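You operate a simulated robot arm through the tools that you are given. There is no shell and no other tool.

You are at the controls of a simulated robot arm. One attempt, no reset.

## Task
Brush the crumbs out of the blue-banded holder's thread on the black stand.
Fine: clamp it with the orange lever while you brush; end with arm aside, lever off, holder on the seat. Where these are worked on the way, their far stop is far enough and under half their travel is too little: orange lever of the black stand.

The check looks at the end state, three seconds after you hand in, the way a careful person would. Anything else that was tipped, shoved, dropped, spilled or broken makes it a failure.

## Robot
A 7-joint arm with a four-finger gripper, fixed in place. Base frame: the origin is at the foot of the arm, x ahead of it, y to its left, z up. Units: m, degrees, N and s.
Its first joint turns from -69.0 to 172.0 degrees. Payload 3.67 kg.
The tool frame sits at the grasp point between the pads (the TCP): z along the fingers, y along the line on which they close. The tips reach 0.028 m beyond it. Largest opening 0.112 m; the body of the gripper starts 0.073 m behind the TCP.
Orientation is that of the tool frame in the base frame, as a unit quaternion [w, x, y, z]. With the fingers straight down and closing along the base's y, the tool's x points along the base's -x, its y along +y and its z along -z.

## Interface
- The arm moves only by the tool jog_arm. Its argument "commands" is a list that holds one entry, the list of rows, each a list of 7 numbers: the closure in counts, from 0 (fully open) to 255 (shut), then the shift along the tool's x, y, z in m, then the turn, a rotation vector about the tool's x, y, z in degrees. In form: [[[gripper, dx, dy, dz, ax, ay, az], ...]]. A call has 1 to 20 rows; each row shifts and turns the commanded pose from where the row before left it, along the tool's axes as they then stand. Rows are played at 5 a second. More than 0.05 m and 8.6 degrees between two rows, or a gripper value outside its range, and nothing of the call is played. Where a pose cannot be reached the arm comes as near as it can. A force on the tool above 90 N (or 10 N above the force at the start of the call, whichever is more), or a blocked arm, ends the call early, and 0.2 s more pass. Each finger halts on what it meets, pressing with about 33 N; the grip force reading is that of the motor and also rises with nothing between the fingers. The clock runs only during rows and for 0.2 s after the last one: add rows that do not move to give the fingers time. The reply holds the time, the measured pose of the TCP, the force on the tool along the base axes, the opening and the grip force, in the units named above and with some noise, with the torque about the TCP (base axes, N m) and any sound that the robot's microphone picked up.
- Cameras (640 x 400 px; columns grow to the right, rows downward): "scene" is fixed at [0.2214, -0.6518, 1.6769]; the picture's right is [0.39, -0.92, 0.00], its down [-0.54, -0.23, -0.81] and it looks along [0.75, 0.32, -0.58] (base axes); focal length 241 px, centre (320, 200). "wrist" rides on the gripper at [0.06, -0.018, -0.104] in the tool frame; the picture's right is [0.29, 0.96, 0.00], its down [-0.80, 0.24, -0.55] and it looks along [-0.53, 0.16, 0.83] (tool axes); focal length 234 px, centre (320, 200). There is no depth. A picture from a camera that has moved, and an enlarged one, comes with that camera's place and axes in the base frame and with its lens.
- snapshot(camera): a new picture of that camera. It takes no simulated time.
- raise_lower(by): slides the trunk up (or, below 0, down) by that many m; the arm rides with it, the base frame stays. It gives what a move gives, with no picture.
- enlarge(camera, box): a new picture of the part [left, top, right, bottom] of that camera's present view, enlarged. It takes no simulated time.
- job_done(): hands the job in; it is judged then, once.

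Places have to be worked out from the pictures, the camera data and where the tool is seen. Open the gripper and draw the arm clear of the work before you hand the job in, unless the task says otherwise.

The tools are called after "Request:" as a command line: name --argument value ..., lists and objects as JSON in quotes. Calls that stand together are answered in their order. jog_arm: Moves the arm, as the interface text tells. Its arguments: {"type":"object","properties":{"commands":{"type":"array","items":{"type":"array","items":{"type":"array","items":{"type":"number"}}}}},"required":["commands"]} The other tools are called the same way: raise_lower (by) slides the trunk up or down; snapshot (camera) takes a picture; enlarge (camera, box) takes an enlarged picture of a part of a camera's view; job_done () hands the job in.

At the start:

```text
time_s: 0.0
eef_pos: [0.719, -0.1483, 1.4427]
ee_rot: [-0.001, 0.0, 1.0, 0.0]
wrist_force: [1.2, -0.1, 0.0]
moment: [0.0, -0.02, -0.02]
gripper_width: 0.1121
gripper_force: 0.0
trunk travel left (down, up): [-0.7, 0.14]
```

scene: 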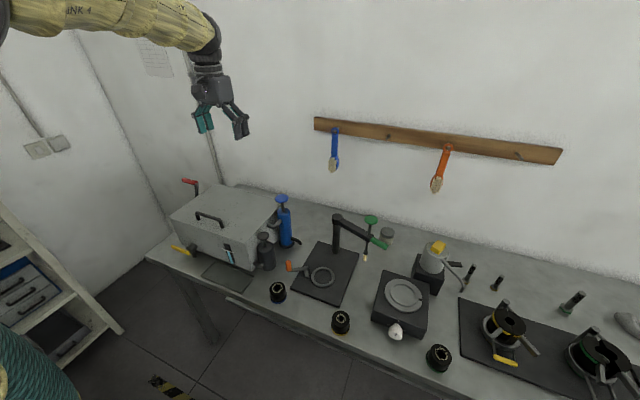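
wrist: 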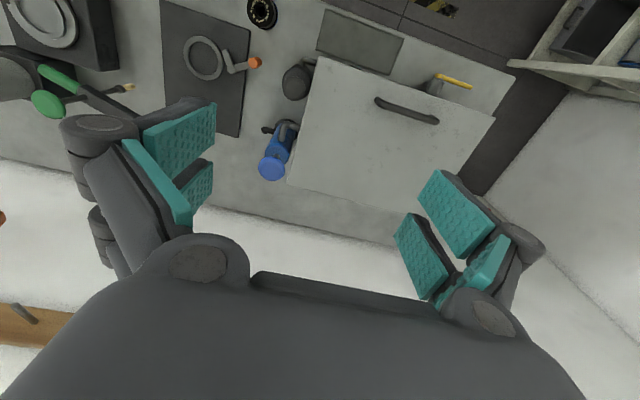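

I'll look closer at the bench to identify the black stand, the holders, the brushes and the lever before moving anything.

Request:
enlarge --camera "scene" --box '[240, 200, 460, 380]'

Request:
enlarge --camera "scene" --box '[440, 240, 640, 400]'

Request:
enlarge --camera "scene" --box '[300, 100, 580, 220]'

Request:
enlarge --camera "scene" --box '[150, 160, 350, 310]'

```text
2.22 times, centred on (350, 290) of scene
camera zoom: at [0.2214, -0.6518, 1.6769], right [0.39, -0.92, 0.0], down [-0.54, -0.23, -0.81], along [0.75, 0.32, -0.58], focal length 536 px, centre (253, 0)
```

zoom: 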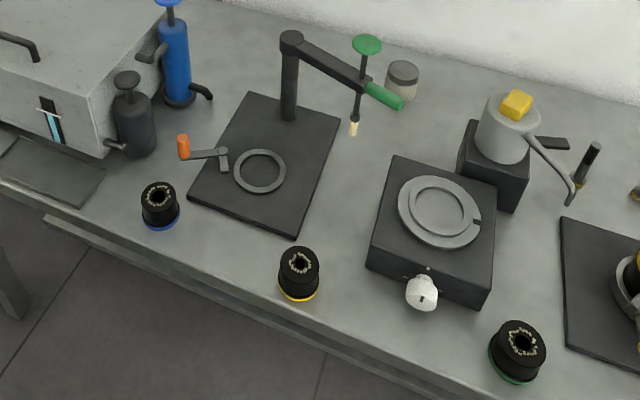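

```text
2.50 times, centred on (540, 320) of scene
camera zoom: at [0.2214, -0.6518, 1.6769], right [0.39, -0.92, 0.0], down [-0.54, -0.23, -0.81], along [0.75, 0.32, -0.58], focal length 603 px, centre (-230, -100)
```

zoom: 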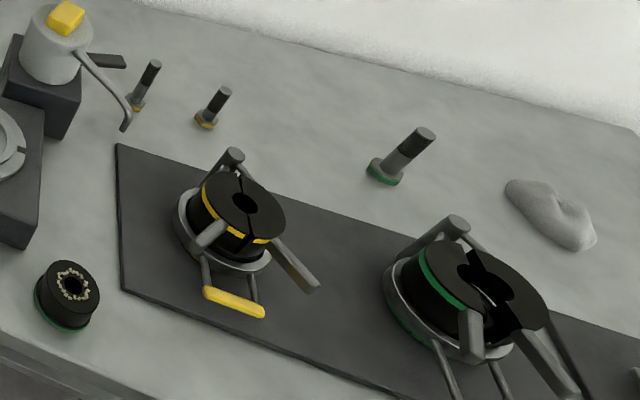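

```text
2.29 times, centred on (440, 160) of scene
camera zoom: at [0.2214, -0.6518, 1.6769], right [0.39, -0.92, 0.0], down [-0.54, -0.23, -0.81], along [0.75, 0.32, -0.58], focal length 551 px, centre (46, 291)
```

zoom: 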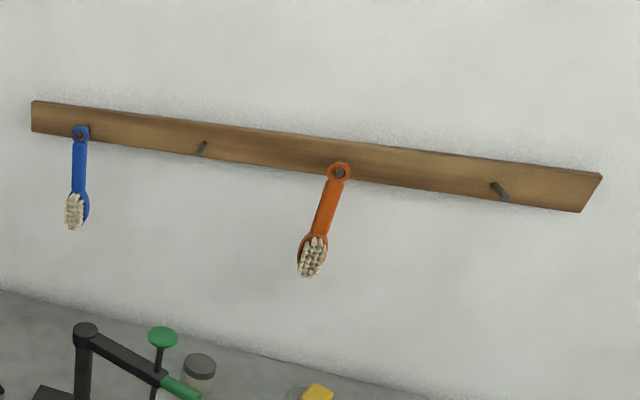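

```text
2.67 times, centred on (250, 235) of scene
camera zoom: at [0.2214, -0.6518, 1.6769], right [0.39, -0.92, 0.0], down [-0.54, -0.23, -0.81], along [0.75, 0.32, -0.58], focal length 643 px, centre (507, 107)
```

zoom: 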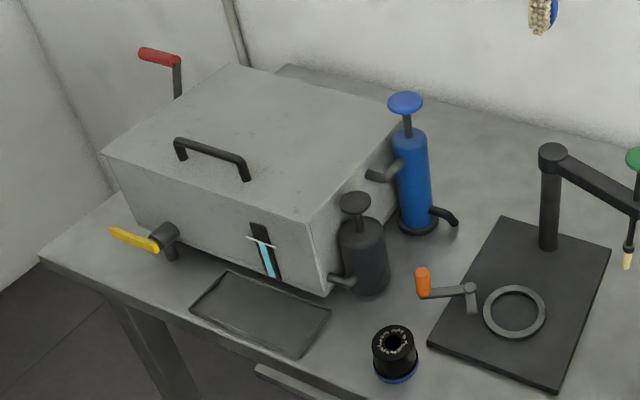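

The black stand has a ring seat near (0.77, -0.43, 0.89), with an orange clamp lever and a swing arm carrying a green grip, a knob and a small brush. The blue-banded holder stands loose on the bench near (0.64, -0.31). I'll move the wrist camera over the stand for a better look, staying well above everything.

Request:
jog_arm --commands '[[[0, 0.0074, -0.0378, 0.0241, 0, 0, 0], [0, 0.0074, -0.0378, 0.0241, 0, 0, 0], [0, 0.0074, -0.0378, 0.0241, 0, 0, 0], [0, 0.0074, -0.0378, 0.0241, 0, 0, 0], [0, 0.0074, -0.0378, 0.0241, 0, 0, 0], [0, 0.0074, -0.0378, 0.0241, 0, 0, 0], [0, 0.0074, -0.0378, 0.0241, 0, 0, 0], [0, 0.0074, -0.0378, 0.0241, 0, 0, 0], [0, 0, 0, 0, 0, 0, 0]]]'

Request:
snapshot --camera "wrist"

Request:
snapshot --camera "scene"

```text
time_s: 2.0
eef_pos: [0.6602, -0.4488, 1.2513]
ee_rot: [0.0, 0.001, 1.0, 0.0]
wrist_force: [-0.8, 0.1, 0.7]
moment: [-0.06, -0.01, 0.0]
gripper_width: 0.1119
gripper_force: 0.0
trunk travel left (down, up): [-0.7, 0.14]
```

```text
taken
camera wrist: at [0.5997, -0.4669, 1.3553], right [-0.29, 0.96, 0.0], down [0.8, 0.24, 0.55], along [0.53, 0.16, -0.83], focal length 234 px, centre (320, 200)
```

wrist: 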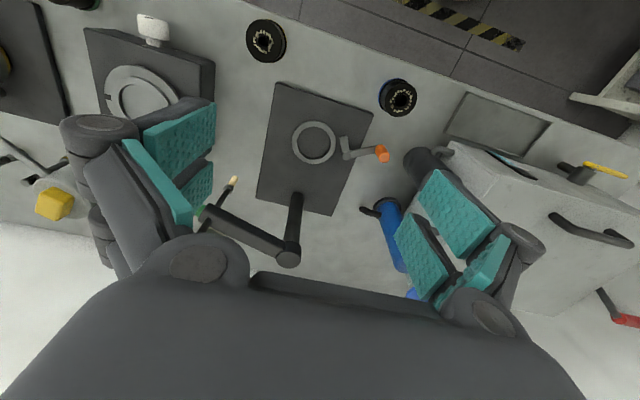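

```text
taken
```

scene: 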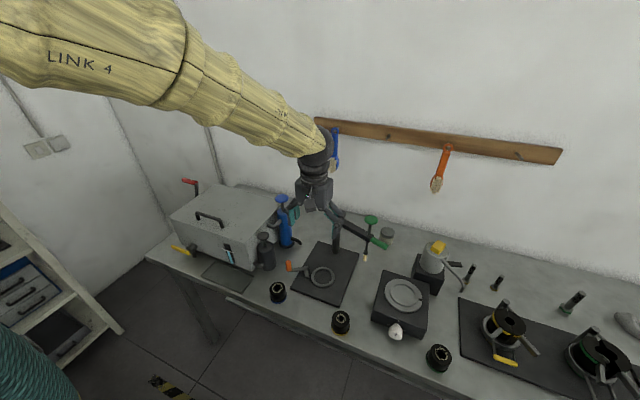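

Request:
enlarge --camera "wrist" --box '[180, 60, 440, 280]'

Request:
enlarge --camera "wrist" --box '[320, 60, 440, 180]'

```text
1.82 times, centred on (310, 170) of wrist
camera zoom: at [0.5997, -0.4669, 1.3553], right [-0.29, 0.96, 0.0], down [0.8, 0.24, 0.55], along [0.53, 0.16, -0.83], focal length 426 px, centre (338, 254)
```

zoom: 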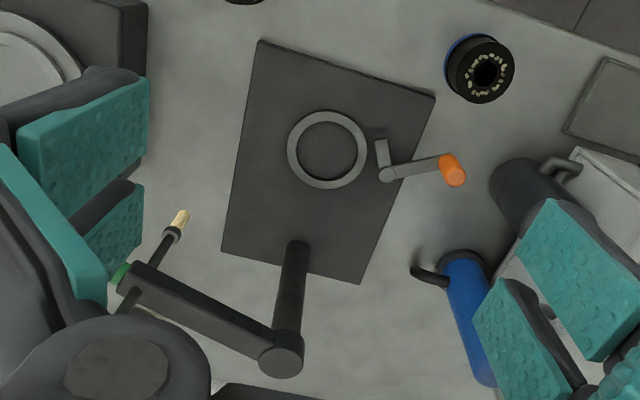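

```text
3.33 times, centred on (380, 120) of wrist
camera zoom: at [0.5997, -0.4669, 1.3553], right [-0.29, 0.96, 0.0], down [0.8, 0.24, 0.55], along [0.53, 0.16, -0.83], focal length 781 px, centre (120, 467)
```

zoom: 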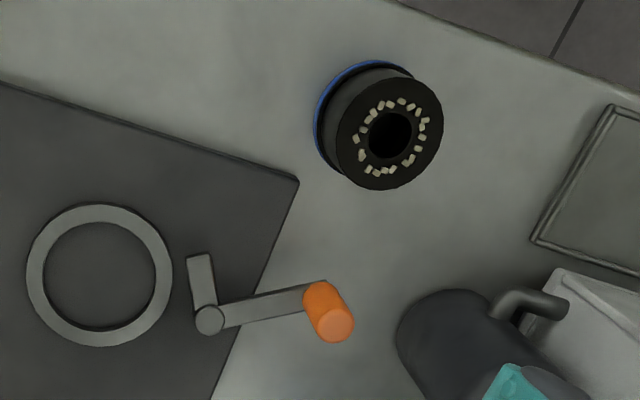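

The lever pivots at the ring's +y side, with its short jaw swung off and its handle pointing to +y. The swing arm is parked toward -y. I estimate the blue holder's top at (0.636, -0.316, 0.94), so I'll hover straight above it to refine this.

Request:
jog_arm --commands '[[[0, 0.0048, 0.0266, 0.0302, 0, 0, 0], [0, 0.0048, 0.0266, 0.0302, 0, 0, 0], [0, 0.0048, 0.0266, 0.0302, 0, 0, 0], [0, 0.0048, 0.0266, 0.0302, 0, 0, 0], [0, 0.0048, 0.0266, 0.0302, 0, 0, 0], [0, 0, 0, 0, 0, 0, 0]]]'

Request:
snapshot --camera "wrist"

Request:
snapshot --camera "scene"

```text
time_s: 3.4
eef_pos: [0.6358, -0.3179, 1.0992]
ee_rot: [0.001, 0.0, 1.0, 0.001]
wrist_force: [0.2, 0.3, 0.0]
moment: [0.01, -0.06, -0.02]
gripper_width: 0.1118
gripper_force: 0.0
trunk travel left (down, up): [-0.7, 0.14]
```

```text
taken
camera wrist: at [0.5756, -0.3356, 1.2034], right [-0.29, 0.96, 0.0], down [0.8, 0.24, 0.56], along [0.53, 0.16, -0.83], focal length 234 px, centre (320, 200)
```

wrist: 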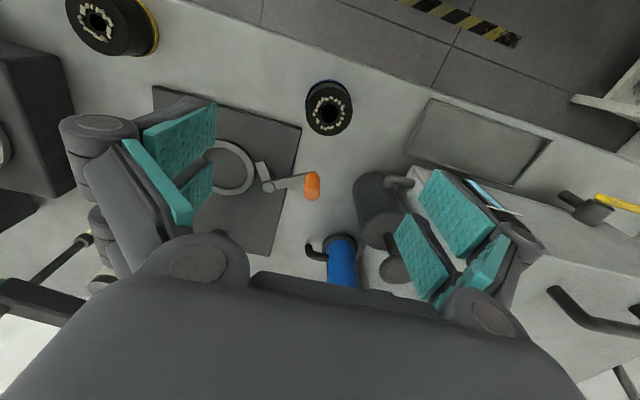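

```text
taken
```

scene: 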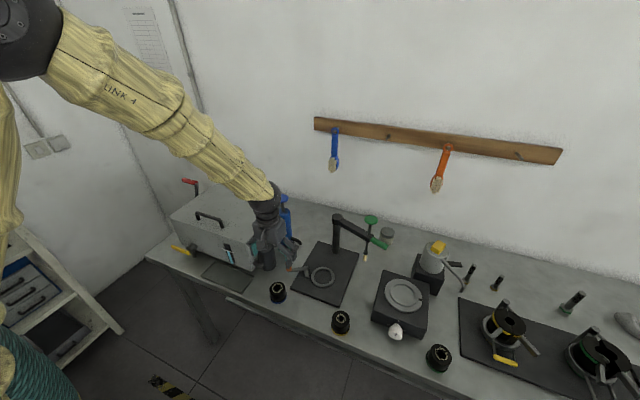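

Request:
enlarge --camera "wrist" --box '[270, 60, 390, 150]'

Request:
enlarge --camera "wrist" --box '[200, 120, 340, 220]'

```text
4.44 times, centred on (330, 105) of wrist
camera zoom: at [0.5756, -0.3356, 1.2034], right [-0.29, 0.96, 0.0], down [0.8, 0.24, 0.56], along [0.53, 0.16, -0.83], focal length 1041 px, centre (276, 622)
```

zoom: 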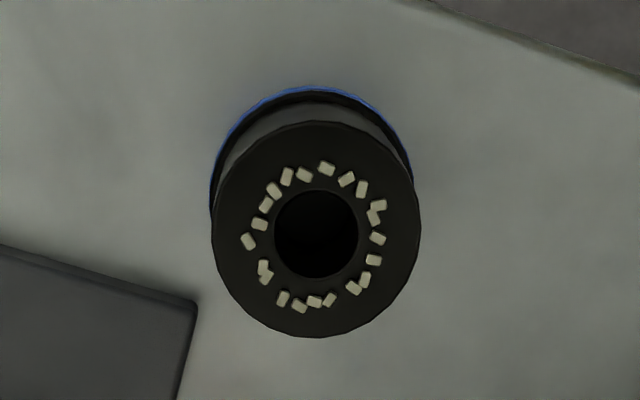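

```text
4.00 times, centred on (270, 170) of wrist
camera zoom: at [0.5756, -0.3356, 1.2034], right [-0.29, 0.96, 0.0], down [0.8, 0.24, 0.56], along [0.53, 0.16, -0.83], focal length 937 px, centre (520, 320)
```

zoom: 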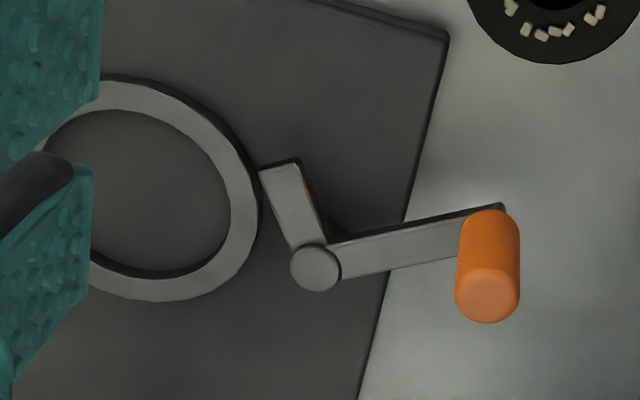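

The holder's axis reads near (0.634, -0.308), with its top at z of about 0.93. I'll correct sideways and drop partway, keeping the tips above the top, then look again.

Request:
jog_arm --commands '[[[0, 0.001, 0.005, 0.03, 0, 0, 0], [0, 0.001, 0.005, 0.03, 0, 0, 0], [0, 0, 0, 0.03, 0, 0, 0], [0, 0, 0, 0, 0, 0, 0]]]'

Request:
snapshot --camera "wrist"

Request:
enlarge --camera "wrist" --box '[250, 70, 410, 190]'

```text
time_s: 4.4
eef_pos: [0.6329, -0.3076, 1.0091]
ee_rot: [0.001, 0.0, 1.0, 0.0]
wrist_force: [-1.1, 0.8, -0.2]
moment: [-0.02, -0.04, 0.0]
gripper_width: 0.1122
gripper_force: 0.0
trunk travel left (down, up): [-0.7, 0.14]
```

```text
taken
camera wrist: at [0.5728, -0.3248, 1.1144], right [-0.29, 0.96, 0.0], down [0.8, 0.24, 0.56], along [0.53, 0.16, -0.83], focal length 234 px, centre (320, 200)
```

wrist: 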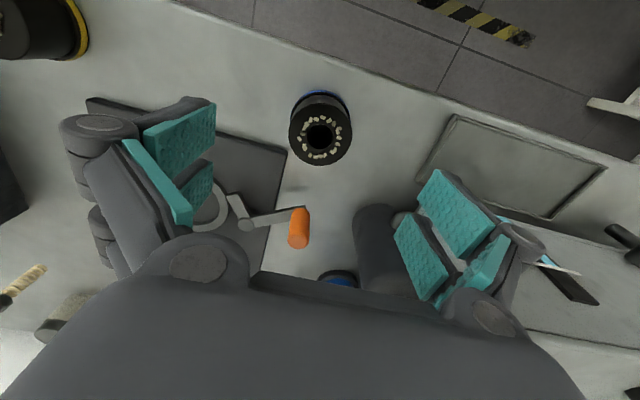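

```text
3.33 times, centred on (330, 130) of wrist
camera zoom: at [0.5728, -0.3248, 1.1144], right [-0.29, 0.96, 0.0], down [0.8, 0.24, 0.56], along [0.53, 0.16, -0.83], focal length 781 px, centre (287, 433)
```

zoom: 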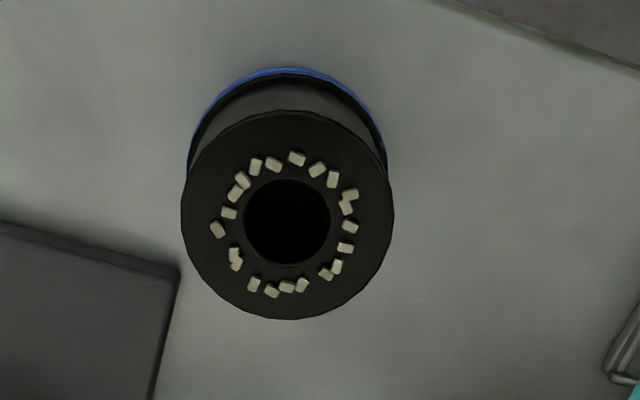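

Successive wrist views converge on the holder's top at z of about 0.911, its axis at about (0.636, -0.306), diameter 0.056 and height about 0.05, which puts the bench at about 0.86. I'll descend further with the fingers open either side, then recheck.

Request:
jog_arm --commands '[[[0, -0.0015, 0.0005, 0.02, 0, 0, 0], [0, -0.0015, 0.0005, 0.02, 0, 0, 0], [0, 0, 0, 0.015, 0, 0, 0], [0, 0, 0, 0, 0, 0, 0]]]'

Request:
snapshot --camera "wrist"

Request:
enlarge --camera "scene" --box '[230, 220, 370, 320]'

```text
time_s: 5.4
eef_pos: [0.6365, -0.3064, 0.9538]
ee_rot: [0.0, 0.0, 1.0, 0.0]
wrist_force: [-0.6, -0.8, -0.6]
moment: [-0.01, 0.0, 0.03]
gripper_width: 0.1119
gripper_force: 0.0
trunk travel left (down, up): [-0.7, 0.14]
```

```text
taken
camera wrist: at [0.5764, -0.3243, 1.0588], right [-0.29, 0.96, 0.0], down [0.8, 0.24, 0.55], along [0.53, 0.16, -0.83], focal length 234 px, centre (320, 200)
```

wrist: 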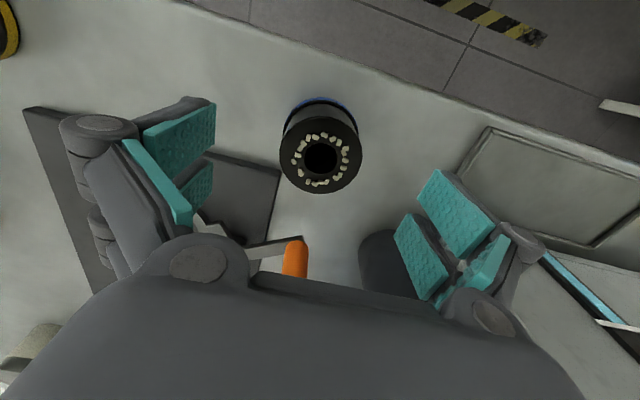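

```text
4.00 times, centred on (300, 270) of scene
camera zoom: at [0.2214, -0.6518, 1.6769], right [0.39, -0.92, 0.0], down [-0.54, -0.23, -0.81], along [0.75, 0.32, -0.58], focal length 965 px, centre (400, -80)
```

zoom: 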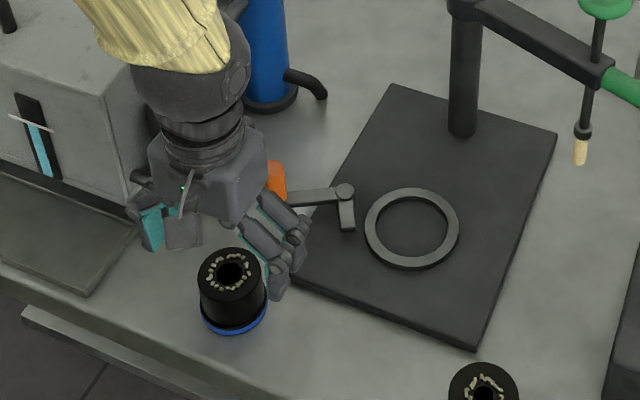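

The holder sits centred between the fingers within a couple of mm. I'll drop so the tips come about 25 mm above the bench, leaving room above the ring seat when placing, and close on the holder.

Request:
jog_arm --commands '[[[0, 0, 0, 0.013, 0, 0, 0], [0, 0, 0, 0.013, 0, 0, 0], [0, 0, 0, 0.013, 0, 0, 0], [0, 0, 0, 0, 0, 0, 0]]]'

Request:
snapshot --camera "wrist"

Request:
enlarge --camera "scene" --box '[230, 220, 370, 320]'

```text
time_s: 6.4
eef_pos: [0.6371, -0.3074, 0.9155]
ee_rot: [0.0, 0.001, 1.0, 0.0]
wrist_force: [-0.1, -0.4, -0.4]
moment: [-0.02, -0.04, -0.01]
gripper_width: 0.1121
gripper_force: 0.1
trunk travel left (down, up): [-0.7, 0.14]
```

```text
taken
camera wrist: at [0.5764, -0.3245, 1.0192], right [-0.29, 0.96, 0.0], down [0.8, 0.24, 0.55], along [0.53, 0.16, -0.83], focal length 234 px, centre (320, 200)
```

wrist: 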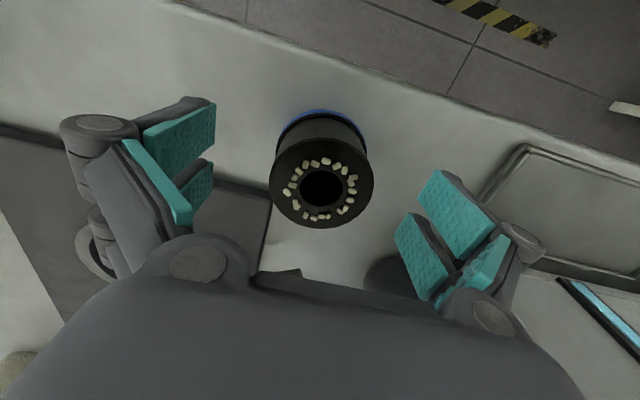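

```text
4.00 times, centred on (300, 270) of scene
camera zoom: at [0.2214, -0.6518, 1.6769], right [0.39, -0.92, 0.0], down [-0.54, -0.23, -0.81], along [0.75, 0.32, -0.58], focal length 965 px, centre (400, -80)
```

zoom: 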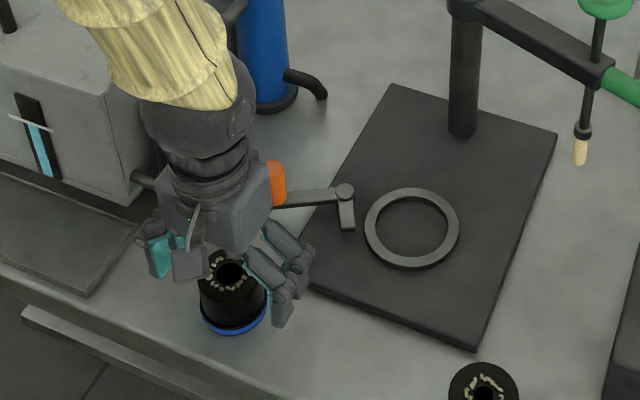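

The rim is centred on the grasp point. I'll close on the holder and wait for the grip to settle.

Request:
jog_arm --commands '[[[255, 0, 0, 0, 0, 0, 0], [255, 0, 0, 0, 0, 0, 0], [255, 0, 0, 0, 0, 0, 0], [255, 0, 0, 0, 0, 0, 0]]]'

Request:
snapshot --camera "wrist"

```text
time_s: 7.4
eef_pos: [0.6368, -0.3065, 0.9145]
ee_rot: [0.001, -0.001, 1.0, -0.001]
wrist_force: [-0.1, 2.1, 1.8]
moment: [0.08, 0.05, 0.03]
gripper_width: 0.0566
gripper_force: 33.4
trunk travel left (down, up): [-0.7, 0.14]
```

```text
taken
camera wrist: at [0.5766, -0.3245, 1.0191], right [-0.29, 0.96, 0.0], down [0.8, 0.24, 0.55], along [0.53, 0.16, -0.83], focal length 234 px, centre (320, 200)
```

wrist: 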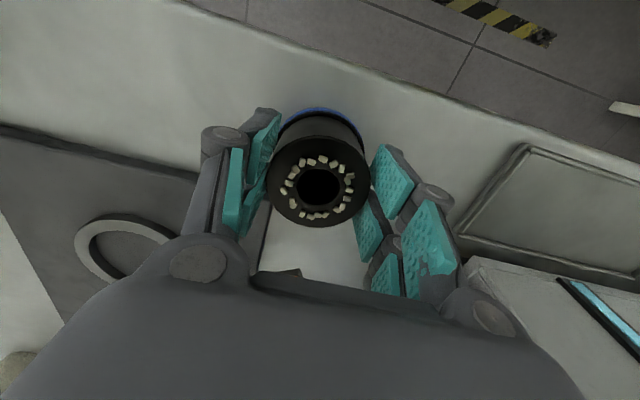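

The holder is gripped at 0.0566 m. I'll lift straight up, then go to a high hover beyond the ring so I can measure the ring seat past the held holder.

Request:
jog_arm --commands '[[[255, 0, 0, -0.02, 0, 0, 0], [255, 0, 0, -0.04, 0, 0, 0], [255, 0, 0, -0.04, 0, 0, 0], [255, 0, 0, -0.03, 0, 0, 0], [255, -0.0238, -0.0205, -0.0265, 0, 0, 0], [255, -0.0238, -0.0205, -0.0265, 0, 0, 0], [255, -0.0238, -0.0205, -0.0265, 0, 0, 0], [255, -0.0238, -0.0205, -0.0265, 0, 0, 0], [255, -0.0238, -0.0205, -0.0265, 0, 0, 0], [255, -0.0238, -0.0205, -0.0265, 0, 0, 0], [255, 0, 0, 0, 0, 0, 0]]]'

Request:
snapshot --camera "wrist"

Request:
enlarge --camera "wrist" --box '[230, 30, 410, 150]'

Request:
snapshot --camera "scene"

```text
time_s: 9.8
eef_pos: [0.781, -0.4292, 1.2033]
ee_rot: [0.0, 0.001, 1.0, -0.001]
wrist_force: [-1.2, 0.6, -7.5]
moment: [0.02, 0.0, -0.04]
gripper_width: 0.0562
gripper_force: 32.8
trunk travel left (down, up): [-0.7, 0.14]
```

```text
taken
camera wrist: at [0.7202, -0.447, 1.308], right [-0.29, 0.96, 0.0], down [0.8, 0.24, 0.55], along [0.53, 0.16, -0.83], focal length 234 px, centre (320, 200)
```

wrist: 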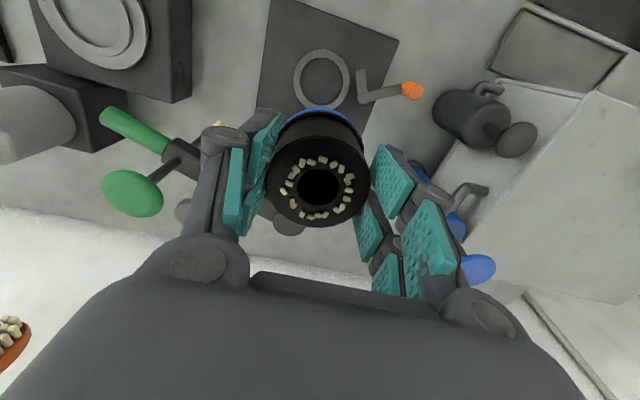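

```text
3.33 times, centred on (320, 90) of wrist
camera zoom: at [0.7202, -0.447, 1.308], right [-0.29, 0.96, 0.0], down [0.8, 0.24, 0.55], along [0.53, 0.16, -0.83], focal length 781 px, centre (320, 567)
```

zoom: 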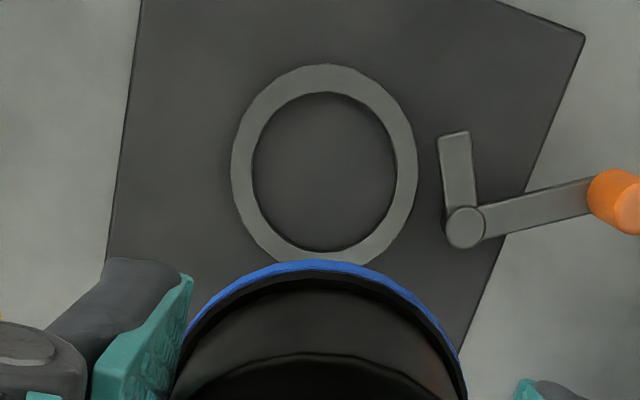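

```text
taken
```

scene: 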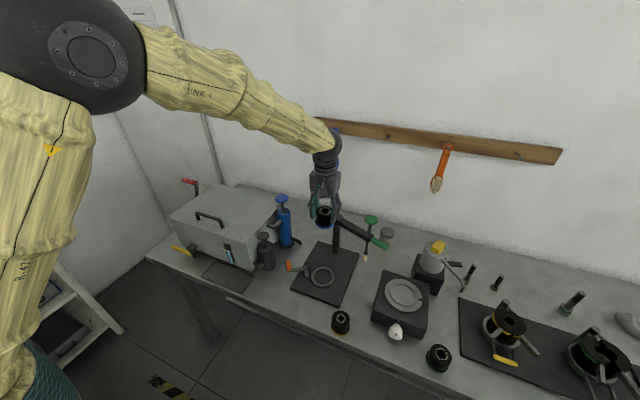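

The ring's top centre triangulates cleanly to (0.765, -0.431, 0.886), with outer diameter 0.09 and inner diameter 0.07, so the holder's base (about 0.06) fits inside. I'll turn the gripper 90° so the fingers line up along x, clear of the lever, while staying at this height.

Request:
jog_arm --commands '[[[255, 0, 0, 0, 0, 0, 8.2], [255, 0, 0, 0, 0, 0, 8.2], [255, 0, 0, 0, 0, 0, 8.2], [255, 0, 0, 0, 0, 0, 8.2], [255, 0, 0, 0, 0, 0, 8.2], [255, 0, 0, 0, 0, 0, 8.2], [255, 0, 0, 0, 0, 0, 8.2], [255, 0, 0, 0, 0, 0, 8.2], [255, 0, 0, 0, 0, 0, 8.2], [255, 0, 0, 0, 0, 0, 8.2], [255, 0, 0, 0, 0, 0, 8.0], [255, 0, 0, 0, 0, 0, 0]]]'

Request:
snapshot --camera "wrist"

Request:
snapshot --camera "scene"

```text
time_s: 12.4
eef_pos: [0.7797, -0.4299, 1.2043]
ee_rot: [-0.001, 0.708, 0.706, -0.001]
wrist_force: [0.0, -0.1, -8.0]
moment: [0.0, 0.0, 0.01]
gripper_width: 0.0563
gripper_force: 33.6
trunk travel left (down, up): [-0.7, 0.14]
```

```text
taken
camera wrist: at [0.7616, -0.3702, 1.3075], right [0.96, 0.29, 0.0], down [0.24, -0.8, 0.55], along [0.16, -0.53, -0.83], focal length 234 px, centre (320, 200)
```

wrist: 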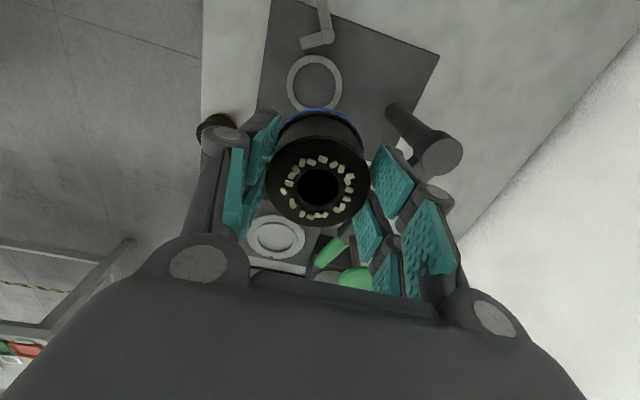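

```text
taken
```

scene: 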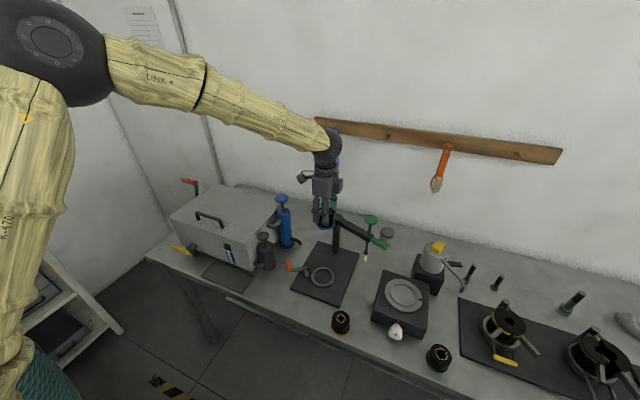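

The rotation worked, and the fingers now straddle along x. I'll zoom in on the ring from this orientation to cross-check its centre.

Request:
enlarge --camera "wrist" --box '[240, 20, 400, 130]'

Request:
enlarge --camera "scene" --box '[270, 160, 410, 310]'

```text
3.64 times, centred on (320, 75) of wrist
camera zoom: at [0.7616, -0.3702, 1.3075], right [0.96, 0.29, 0.0], down [0.24, -0.8, 0.55], along [0.16, -0.53, -0.83], focal length 852 px, centre (320, 654)
```

zoom: 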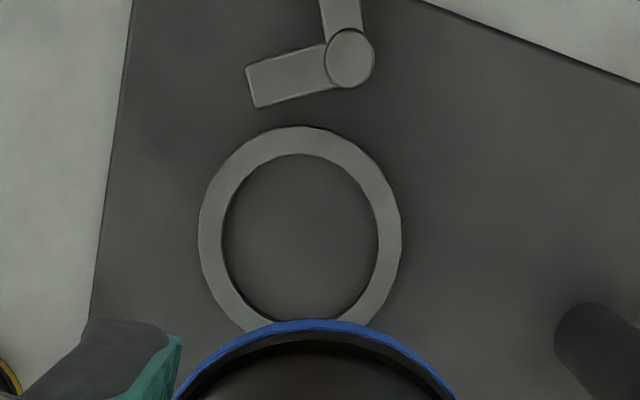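

```text
2.67 times, centred on (340, 235) of scene
camera zoom: at [0.2214, -0.6518, 1.6769], right [0.39, -0.92, 0.0], down [-0.54, -0.23, -0.81], along [0.75, 0.32, -0.58], focal length 643 px, centre (267, 107)
```

zoom: 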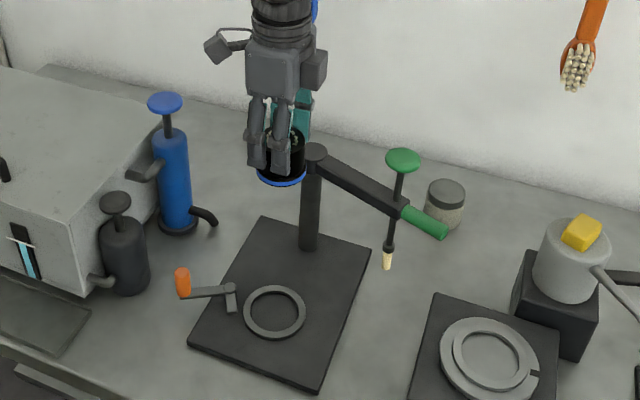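

Cross-checking both orientations gives a ring centre near (0.7685, -0.430) with its top at about 0.888. I'll move over it and come down until the holder's base is about 3 cm above the ring, then check alignment.

Request:
jog_arm --commands '[[[255, 0, -0.0056, 0.03, 0, 0, 0], [255, 0, -0.0056, 0.04, 0, 0, 0], [255, 0, 0, 0.04, 0, 0, 0], [255, 0, 0, 0.04, 0, 0, 0], [255, 0, 0, 0.04, 0, 0, 0], [255, 0, 0, 0.03, 0, 0, 0], [255, 0, 0, 0, 0, 0, 0]]]'

Request:
snapshot --camera "wrist"

Request:
enlarge --camera "wrist" --box '[240, 80, 400, 190]'

Request:
enlarge --camera "scene" --box '[270, 220, 390, 310]'

```text
time_s: 14.0
eef_pos: [0.7684, -0.4309, 0.9827]
ee_rot: [0.0, 0.707, 0.707, 0.0]
wrist_force: [-0.8, 0.4, -8.7]
moment: [0.0, -0.03, -0.01]
gripper_width: 0.0564
gripper_force: 33.2
trunk travel left (down, up): [-0.7, 0.14]
```

```text
taken
camera wrist: at [0.7506, -0.3705, 1.0881], right [0.96, 0.29, 0.0], down [0.24, -0.8, 0.55], along [0.16, -0.53, -0.83], focal length 234 px, centre (320, 200)
```

wrist: 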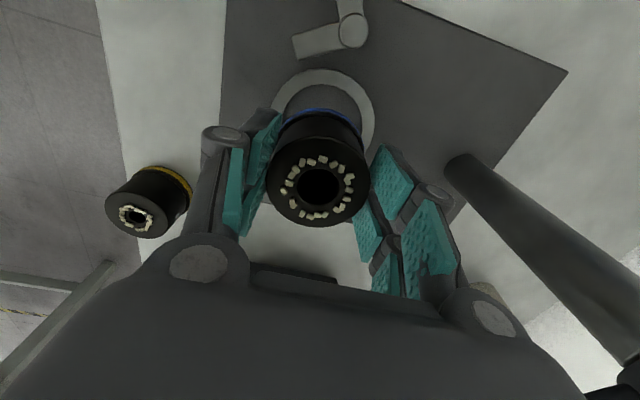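

```text
3.64 times, centred on (320, 135) of wrist
camera zoom: at [0.7506, -0.3705, 1.0881], right [0.96, 0.29, 0.0], down [0.24, -0.8, 0.55], along [0.16, -0.53, -0.83], focal length 852 px, centre (320, 436)
```

zoom: 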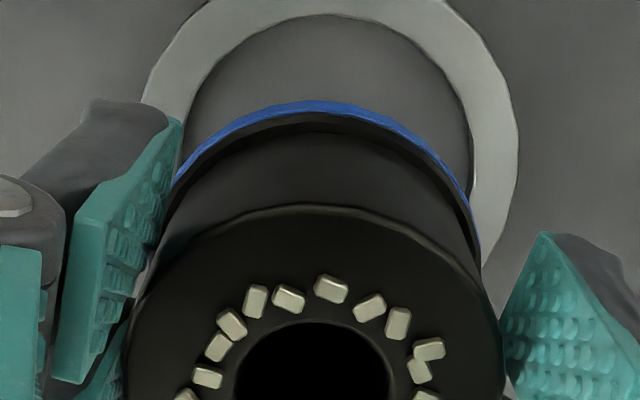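

```text
4.44 times, centred on (330, 265) of scene
camera zoom: at [0.2214, -0.6518, 1.6769], right [0.39, -0.92, 0.0], down [-0.54, -0.23, -0.81], along [0.75, 0.32, -0.58], focal length 1072 px, centre (276, -89)
```

zoom: 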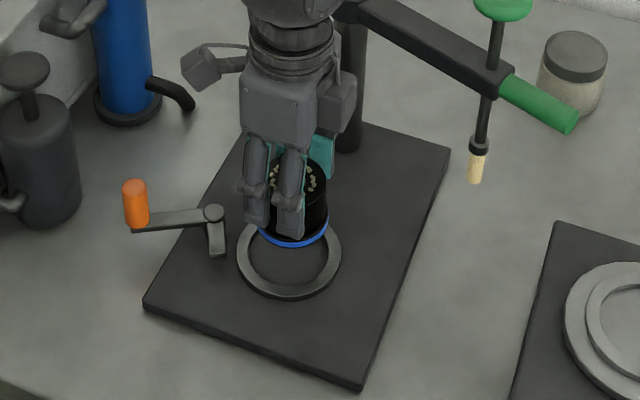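

Both views suggest the held holder sits about 2.5 mm too far toward -y relative to the ring. I'll nudge +y and lower until the base is just above the ring's top face.

Request:
jog_arm --commands '[[[255, 0.0025, 0, 0.01, 0, 0, 0], [255, 0, 0, 0.015, 0, 0, 0], [255, 0, 0, 0.01, 0, 0, 0], [255, 0, 0, 0, 0, 0, 0]]]'

Request:
enlarge --camera "wrist" --box '[240, 80, 400, 190]'

Request:
enlarge --camera "scene" --box '[280, 240, 380, 310]'

```text
time_s: 15.0
eef_pos: [0.769, -0.4277, 0.9479]
ee_rot: [0.0, 0.707, 0.707, 0.0]
wrist_force: [-0.4, -0.1, -8.6]
moment: [0.02, 0.0, 0.02]
gripper_width: 0.0562
gripper_force: 33.2
trunk travel left (down, up): [-0.7, 0.14]
```

```text
3.64 times, centred on (320, 135) of wrist
camera zoom: at [0.7507, -0.3678, 1.0527], right [0.96, 0.29, 0.0], down [0.24, -0.8, 0.55], along [0.16, -0.53, -0.83], focal length 852 px, centre (320, 436)
```

zoom: 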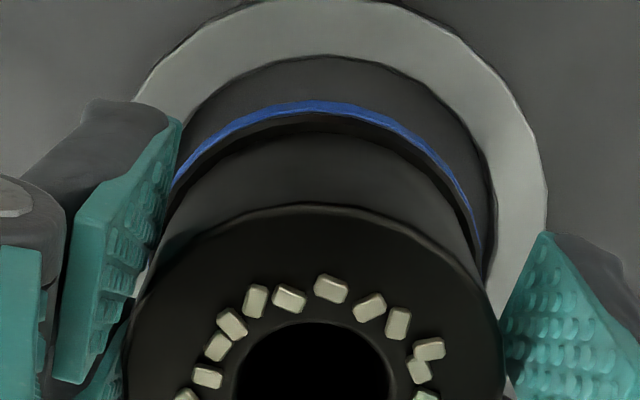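

```text
5.71 times, centred on (330, 275) of scene
camera zoom: at [0.2214, -0.6518, 1.6769], right [0.39, -0.92, 0.0], down [-0.54, -0.23, -0.81], along [0.75, 0.32, -0.58], focal length 1379 px, centre (263, -229)
```

zoom: 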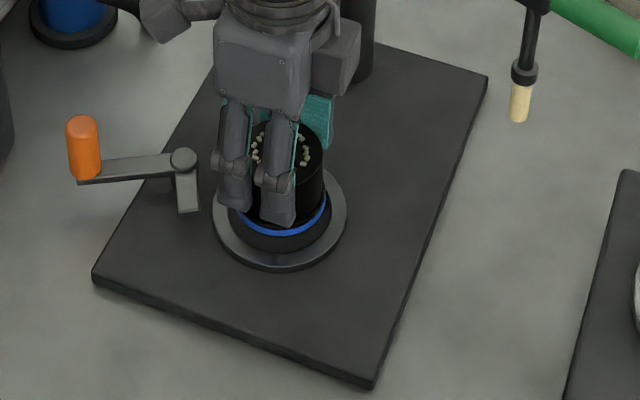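

The holder is centred within about 1 mm laterally. I'll nudge +y another 1 mm and lower in small steps, watching the vertical force for seating.

Request:
jog_arm --commands '[[[255, 0.001, 0, 0.004, 0, 0, 0], [255, 0, 0, 0.004, 0, 0, 0], [255, 0, 0, 0.003, 0, 0, 0], [255, 0, 0, 0, 0, 0, 0]]]'

Request:
enlarge --camera "wrist" --box '[240, 80, 400, 190]'

Request:
enlarge --camera "scene" --box '[290, 240, 370, 300]'

```text
time_s: 16.0
eef_pos: [0.7685, -0.4261, 0.9364]
ee_rot: [0.0, 0.708, 0.706, 0.0]
wrist_force: [-0.6, 0.3, -7.7]
moment: [0.03, 0.01, 0.0]
gripper_width: 0.0565
gripper_force: 32.7
trunk travel left (down, up): [-0.7, 0.14]
```

```text
3.64 times, centred on (320, 135) of wrist
camera zoom: at [0.7507, -0.3664, 1.0415], right [0.96, 0.29, 0.0], down [0.24, -0.8, 0.55], along [0.16, -0.53, -0.83], focal length 852 px, centre (320, 436)
```

zoom: 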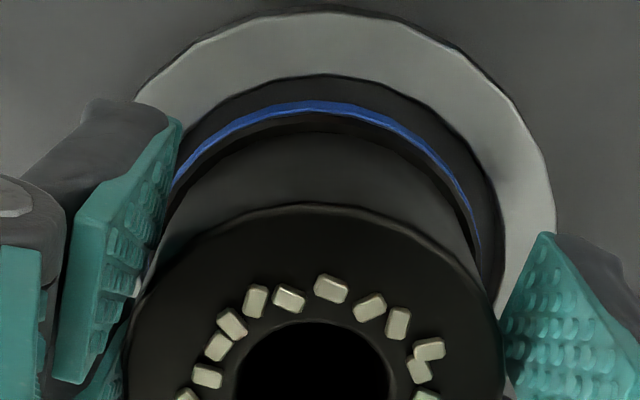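

```text
6.67 times, centred on (330, 270) of scene
camera zoom: at [0.2214, -0.6518, 1.6769], right [0.39, -0.92, 0.0], down [-0.54, -0.23, -0.81], along [0.75, 0.32, -0.58], focal length 1608 px, centre (253, -267)
```

zoom: 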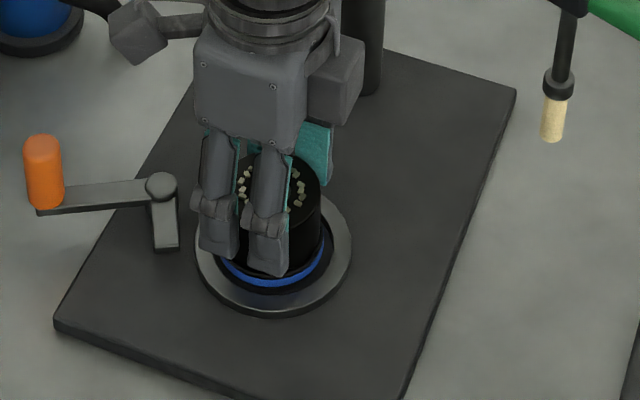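

The base now looks concentric with the ring in both views. I'll keep lowering gently and check the force.

Request:
jog_arm --commands '[[[255, 0, 0, 0.003, 0, 0, 0], [255, 0, 0, 0.003, 0, 0, 0], [255, 0, 0, 0, 0, 0, 0]]]'

```text
time_s: 16.8
eef_pos: [0.7695, -0.4262, 0.93]
ee_rot: [0.0, 0.707, 0.707, 0.001]
wrist_force: [-0.6, -0.3, -7.5]
moment: [-0.01, -0.01, -0.02]
gripper_width: 0.0562
gripper_force: 33.1
trunk travel left (down, up): [-0.7, 0.14]
```

There is no contact yet (force still about -7.5 N, just the holder's weight). I'll keep stepping down.

Request:
jog_arm --commands '[[[255, 0, 0, 0.002, 0, 0, 0], [255, 0, 0, 0.002, 0, 0, 0], [255, 0, 0, 0, 0, 0, 0]]]'

Request:
enlarge --camera "scene" --box '[290, 240, 370, 300]'

Request:
enlarge --camera "wrist" --box '[240, 80, 400, 190]'

```text
time_s: 17.6
eef_pos: [0.7697, -0.4258, 0.9289]
ee_rot: [0.001, 0.707, 0.707, 0.001]
wrist_force: [1.9, -2.7, 8.4]
moment: [-0.07, 0.38, 0.09]
gripper_width: 0.0565
gripper_force: 32.9
trunk travel left (down, up): [-0.7, 0.14]
```

```text
6.67 times, centred on (330, 270) of scene
camera zoom: at [0.2214, -0.6518, 1.6769], right [0.39, -0.92, 0.0], down [-0.54, -0.23, -0.81], along [0.75, 0.32, -0.58], focal length 1608 px, centre (253, -267)
```

zoom: 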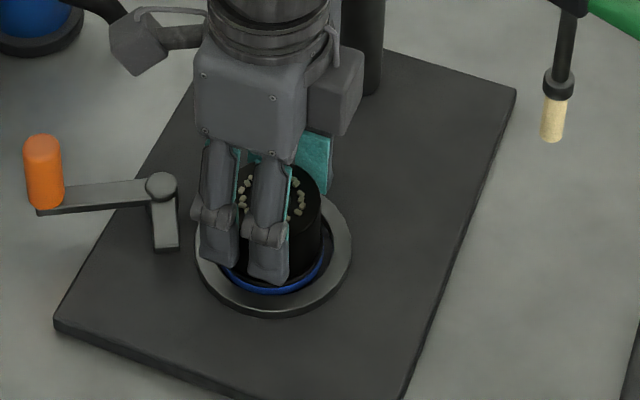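

```text
3.64 times, centred on (320, 135) of wrist
camera zoom: at [0.7505, -0.3664, 1.0335], right [0.96, 0.29, 0.0], down [0.24, -0.8, 0.55], along [0.16, -0.53, -0.83], focal length 852 px, centre (320, 436)
```

zoom: 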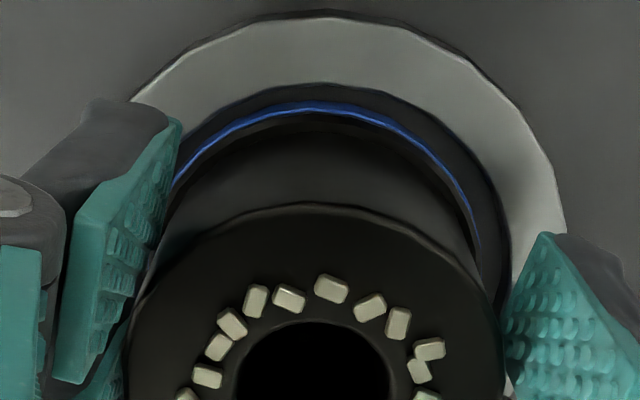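

The vertical force flipped from -7.5 N to +8.4 N, so the holder has touched down on the plate inside the ring. I'll ease off 2 mm and open the fingers moderately.

Request:
jog_arm --commands '[[[255, 0, 0, -0.002, 0, 0, 0], [180, 0, 0, 0, 0, 0, 0], [90, 0, 0, 0, 0, 0, 0], [60, 0, 0, 0, 0, 0, 0], [60, 0, 0, 0, 0, 0, 0]]]'

Request:
snapshot --camera "wrist"

Request:
enlarge --camera "scene" --box '[290, 240, 370, 300]'

```text
time_s: 18.8
eef_pos: [0.7691, -0.4261, 0.9302]
ee_rot: [0.0, 0.707, 0.707, 0.0]
wrist_force: [0.5, -0.8, -0.2]
moment: [-0.03, -0.01, 0.05]
gripper_width: 0.0858
gripper_force: 0.0
trunk travel left (down, up): [-0.7, 0.14]
```

```text
taken
camera wrist: at [0.7504, -0.3663, 1.0342], right [0.96, 0.29, 0.0], down [0.24, -0.8, 0.55], along [0.16, -0.53, -0.83], focal length 234 px, centre (320, 200)
```

wrist: 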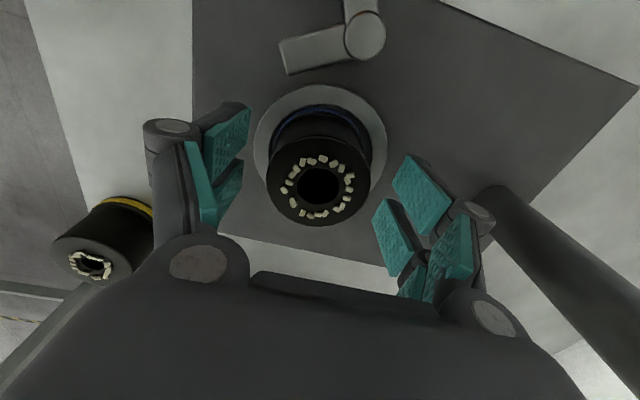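

```text
6.67 times, centred on (330, 270) of scene
camera zoom: at [0.2214, -0.6518, 1.6769], right [0.39, -0.92, 0.0], down [-0.54, -0.23, -0.81], along [0.75, 0.32, -0.58], focal length 1608 px, centre (253, -267)
```

zoom: 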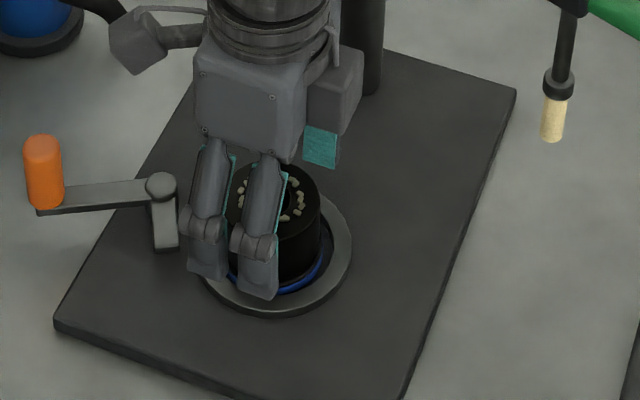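

The holder is released and standing in the ring. I'll rise straight up and look down at the stand from above to plan the lever.

Request:
jog_arm --commands '[[[60, 0, 0, -0.02, 0, 0, 0], [60, 0, 0, -0.04, 0, 0, 0], [60, 0, 0, -0.04, 0, 0, 0], [60, 0, 0, -0.04, 0, 0, 0], [60, 0, 0, -0.03, 0, 0, 0], [60, 0, 0, 0, 0, 0, 0]]]'

Request:
snapshot --camera "wrist"

Request:
enlarge --camera "wrist" --box '[240, 0, 400, 150]'

Request:
enlarge --camera "scene" --box '[270, 210, 400, 310]'

```text
time_s: 20.2
eef_pos: [0.7681, -0.4278, 1.0994]
ee_rot: [0.0, 0.707, 0.707, 0.0]
wrist_force: [0.2, -0.8, -0.1]
moment: [-0.03, 0.05, -0.02]
gripper_width: 0.0857
gripper_force: 0.1
trunk travel left (down, up): [-0.7, 0.14]
```

```text
taken
camera wrist: at [0.7503, -0.3668, 1.2036], right [0.96, 0.29, 0.0], down [0.24, -0.8, 0.55], along [0.16, -0.53, -0.83], focal length 234 px, centre (320, 200)
```

wrist: 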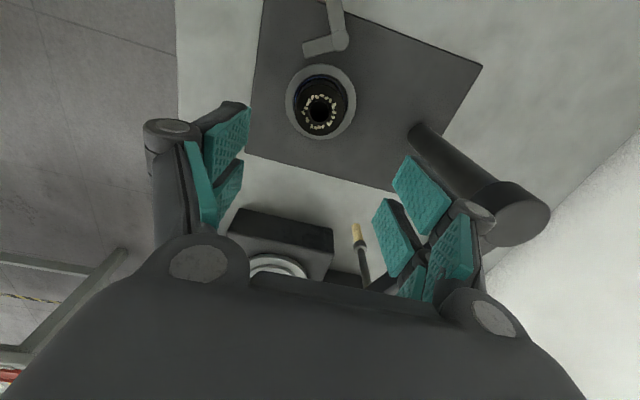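

```text
2.67 times, centred on (320, 75) of wrist
camera zoom: at [0.7503, -0.3668, 1.2036], right [0.96, 0.29, 0.0], down [0.24, -0.8, 0.55], along [0.16, -0.53, -0.83], focal length 624 px, centre (320, 533)
```

zoom: 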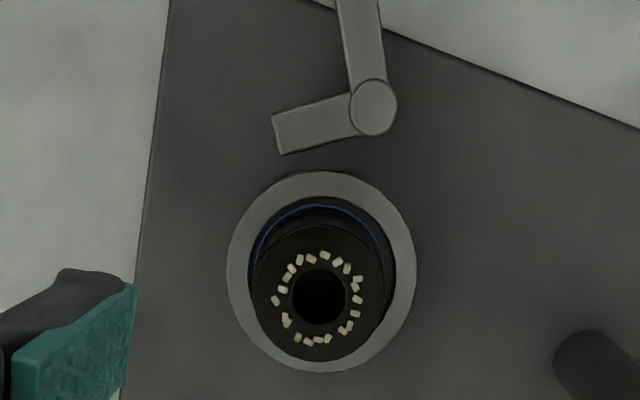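

```text
4.00 times, centred on (335, 260) of scene
camera zoom: at [0.2214, -0.6518, 1.6769], right [0.39, -0.92, 0.0], down [-0.54, -0.23, -0.81], along [0.75, 0.32, -0.58], focal length 965 px, centre (260, -40)
```

zoom: 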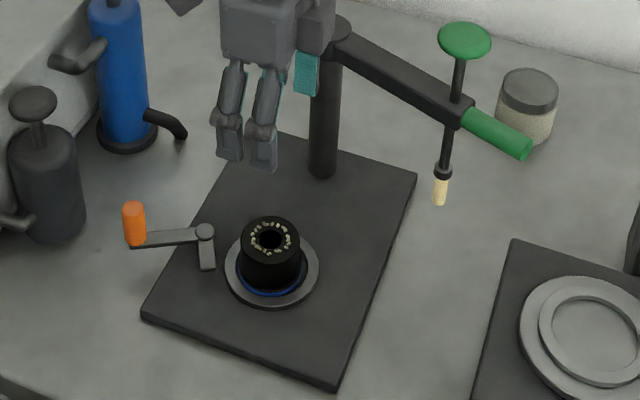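

The holder stands concentric in the ring. I place the lever pivot at about (0.770, -0.3585) and the orange knob axis at about (0.7325, -0.301), spanning z of about 0.90–0.953. I'll hover over the knob and turn the fingers to straddle it along its swing direction.

Request:
jog_arm --commands '[[[60, 0.0317, -0.0089, 0, 0, 0, 0], [60, 0.0317, -0.0089, 0, 0, 0, 0], [60, 0.0317, -0.0089, 0, 0, 0, 0], [60, 0.0317, -0.0089, 0, 0, 0, 0], [152, 0, 0, 0.012, 0, 0, -8.25], [152, 0, 0, 0.012, 0, 0, -8.25], [152, 0, 0, 0.012, 0, 0, -8.25], [152, 0, 0, 0.012, 0, 0, -8.25], [152, 0, 0, 0, 0, 0, 0]]]'

Request:
snapshot --camera "wrist"

Request:
snapshot --camera "scene"

```text
time_s: 22.2
eef_pos: [0.7323, -0.2993, 1.053]
ee_rot: [0.0, 0.477, 0.879, 0.0]
wrist_force: [0.5, 0.0, 0.0]
moment: [-0.01, 0.01, 0.02]
gripper_width: 0.0453
gripper_force: 0.0
trunk travel left (down, up): [-0.7, 0.14]
```

```text
taken
camera wrist: at [0.6844, -0.2581, 1.1566], right [0.64, 0.76, 0.0], down [0.64, -0.54, 0.55], along [0.42, -0.36, -0.83], focal length 234 px, centre (320, 200)
```

wrist: 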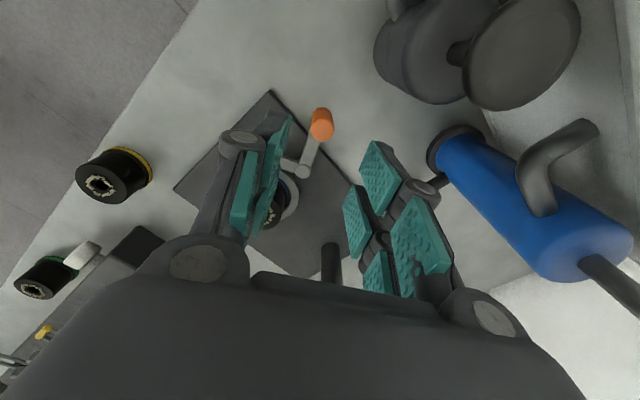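

```text
taken
```

scene: 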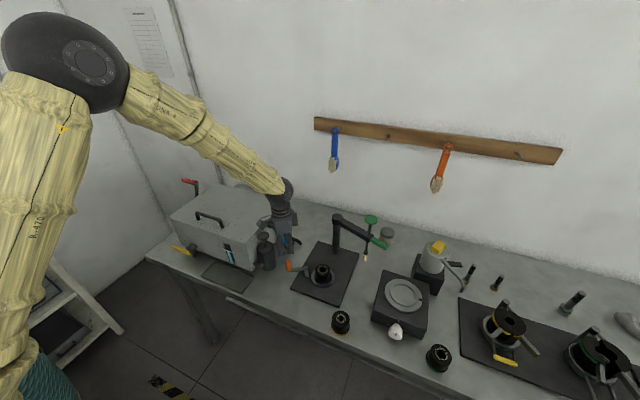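

The knob's top sits right under the grasp point, within about 2 mm. I'll descend so the tips end around z 0.917, with fingers either side of the knob and above the lever bar.

Request:
jog_arm --commands '[[[152, 0, 0, 0.03, 0, 0, 0], [152, 0, 0, 0.03, 0, 0, 0], [152, 0, 0, 0.015, 0, 0, 0], [152, 0, 0, 0, 0, 0, 0]]]'

Request:
snapshot --camera "wrist"

Request:
enlarge --camera "scene" --box '[240, 210, 370, 310]'

```text
time_s: 23.2
eef_pos: [0.7321, -0.3002, 0.9766]
ee_rot: [0.0, 0.477, 0.879, 0.0]
wrist_force: [-0.9, 0.4, 1.0]
moment: [0.02, 0.02, 0.01]
gripper_width: 0.0453
gripper_force: 0.1
trunk travel left (down, up): [-0.7, 0.14]
```

```text
taken
camera wrist: at [0.6845, -0.2583, 1.081], right [0.65, 0.76, 0.0], down [0.64, -0.54, 0.55], along [0.42, -0.36, -0.83], focal length 234 px, centre (320, 200)
```

wrist: 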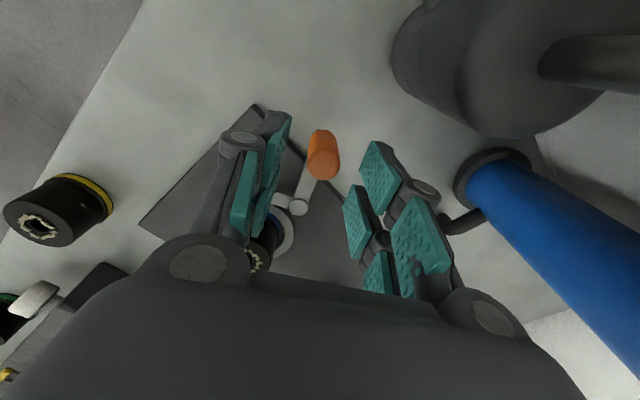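

```text
4.00 times, centred on (305, 260) of scene
camera zoom: at [0.2214, -0.6518, 1.6769], right [0.39, -0.92, 0.0], down [-0.54, -0.23, -0.81], along [0.75, 0.32, -0.58], focal length 965 px, centre (380, -40)
```

zoom: 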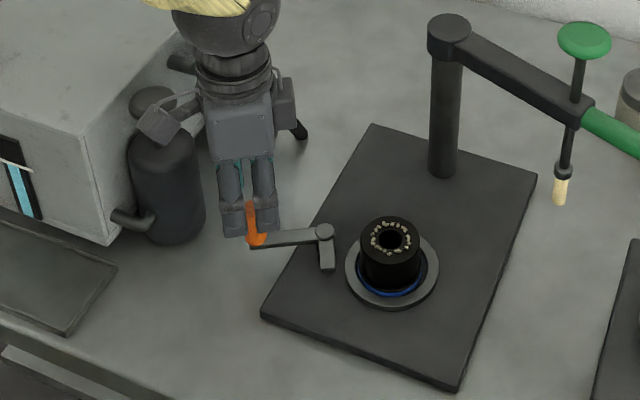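

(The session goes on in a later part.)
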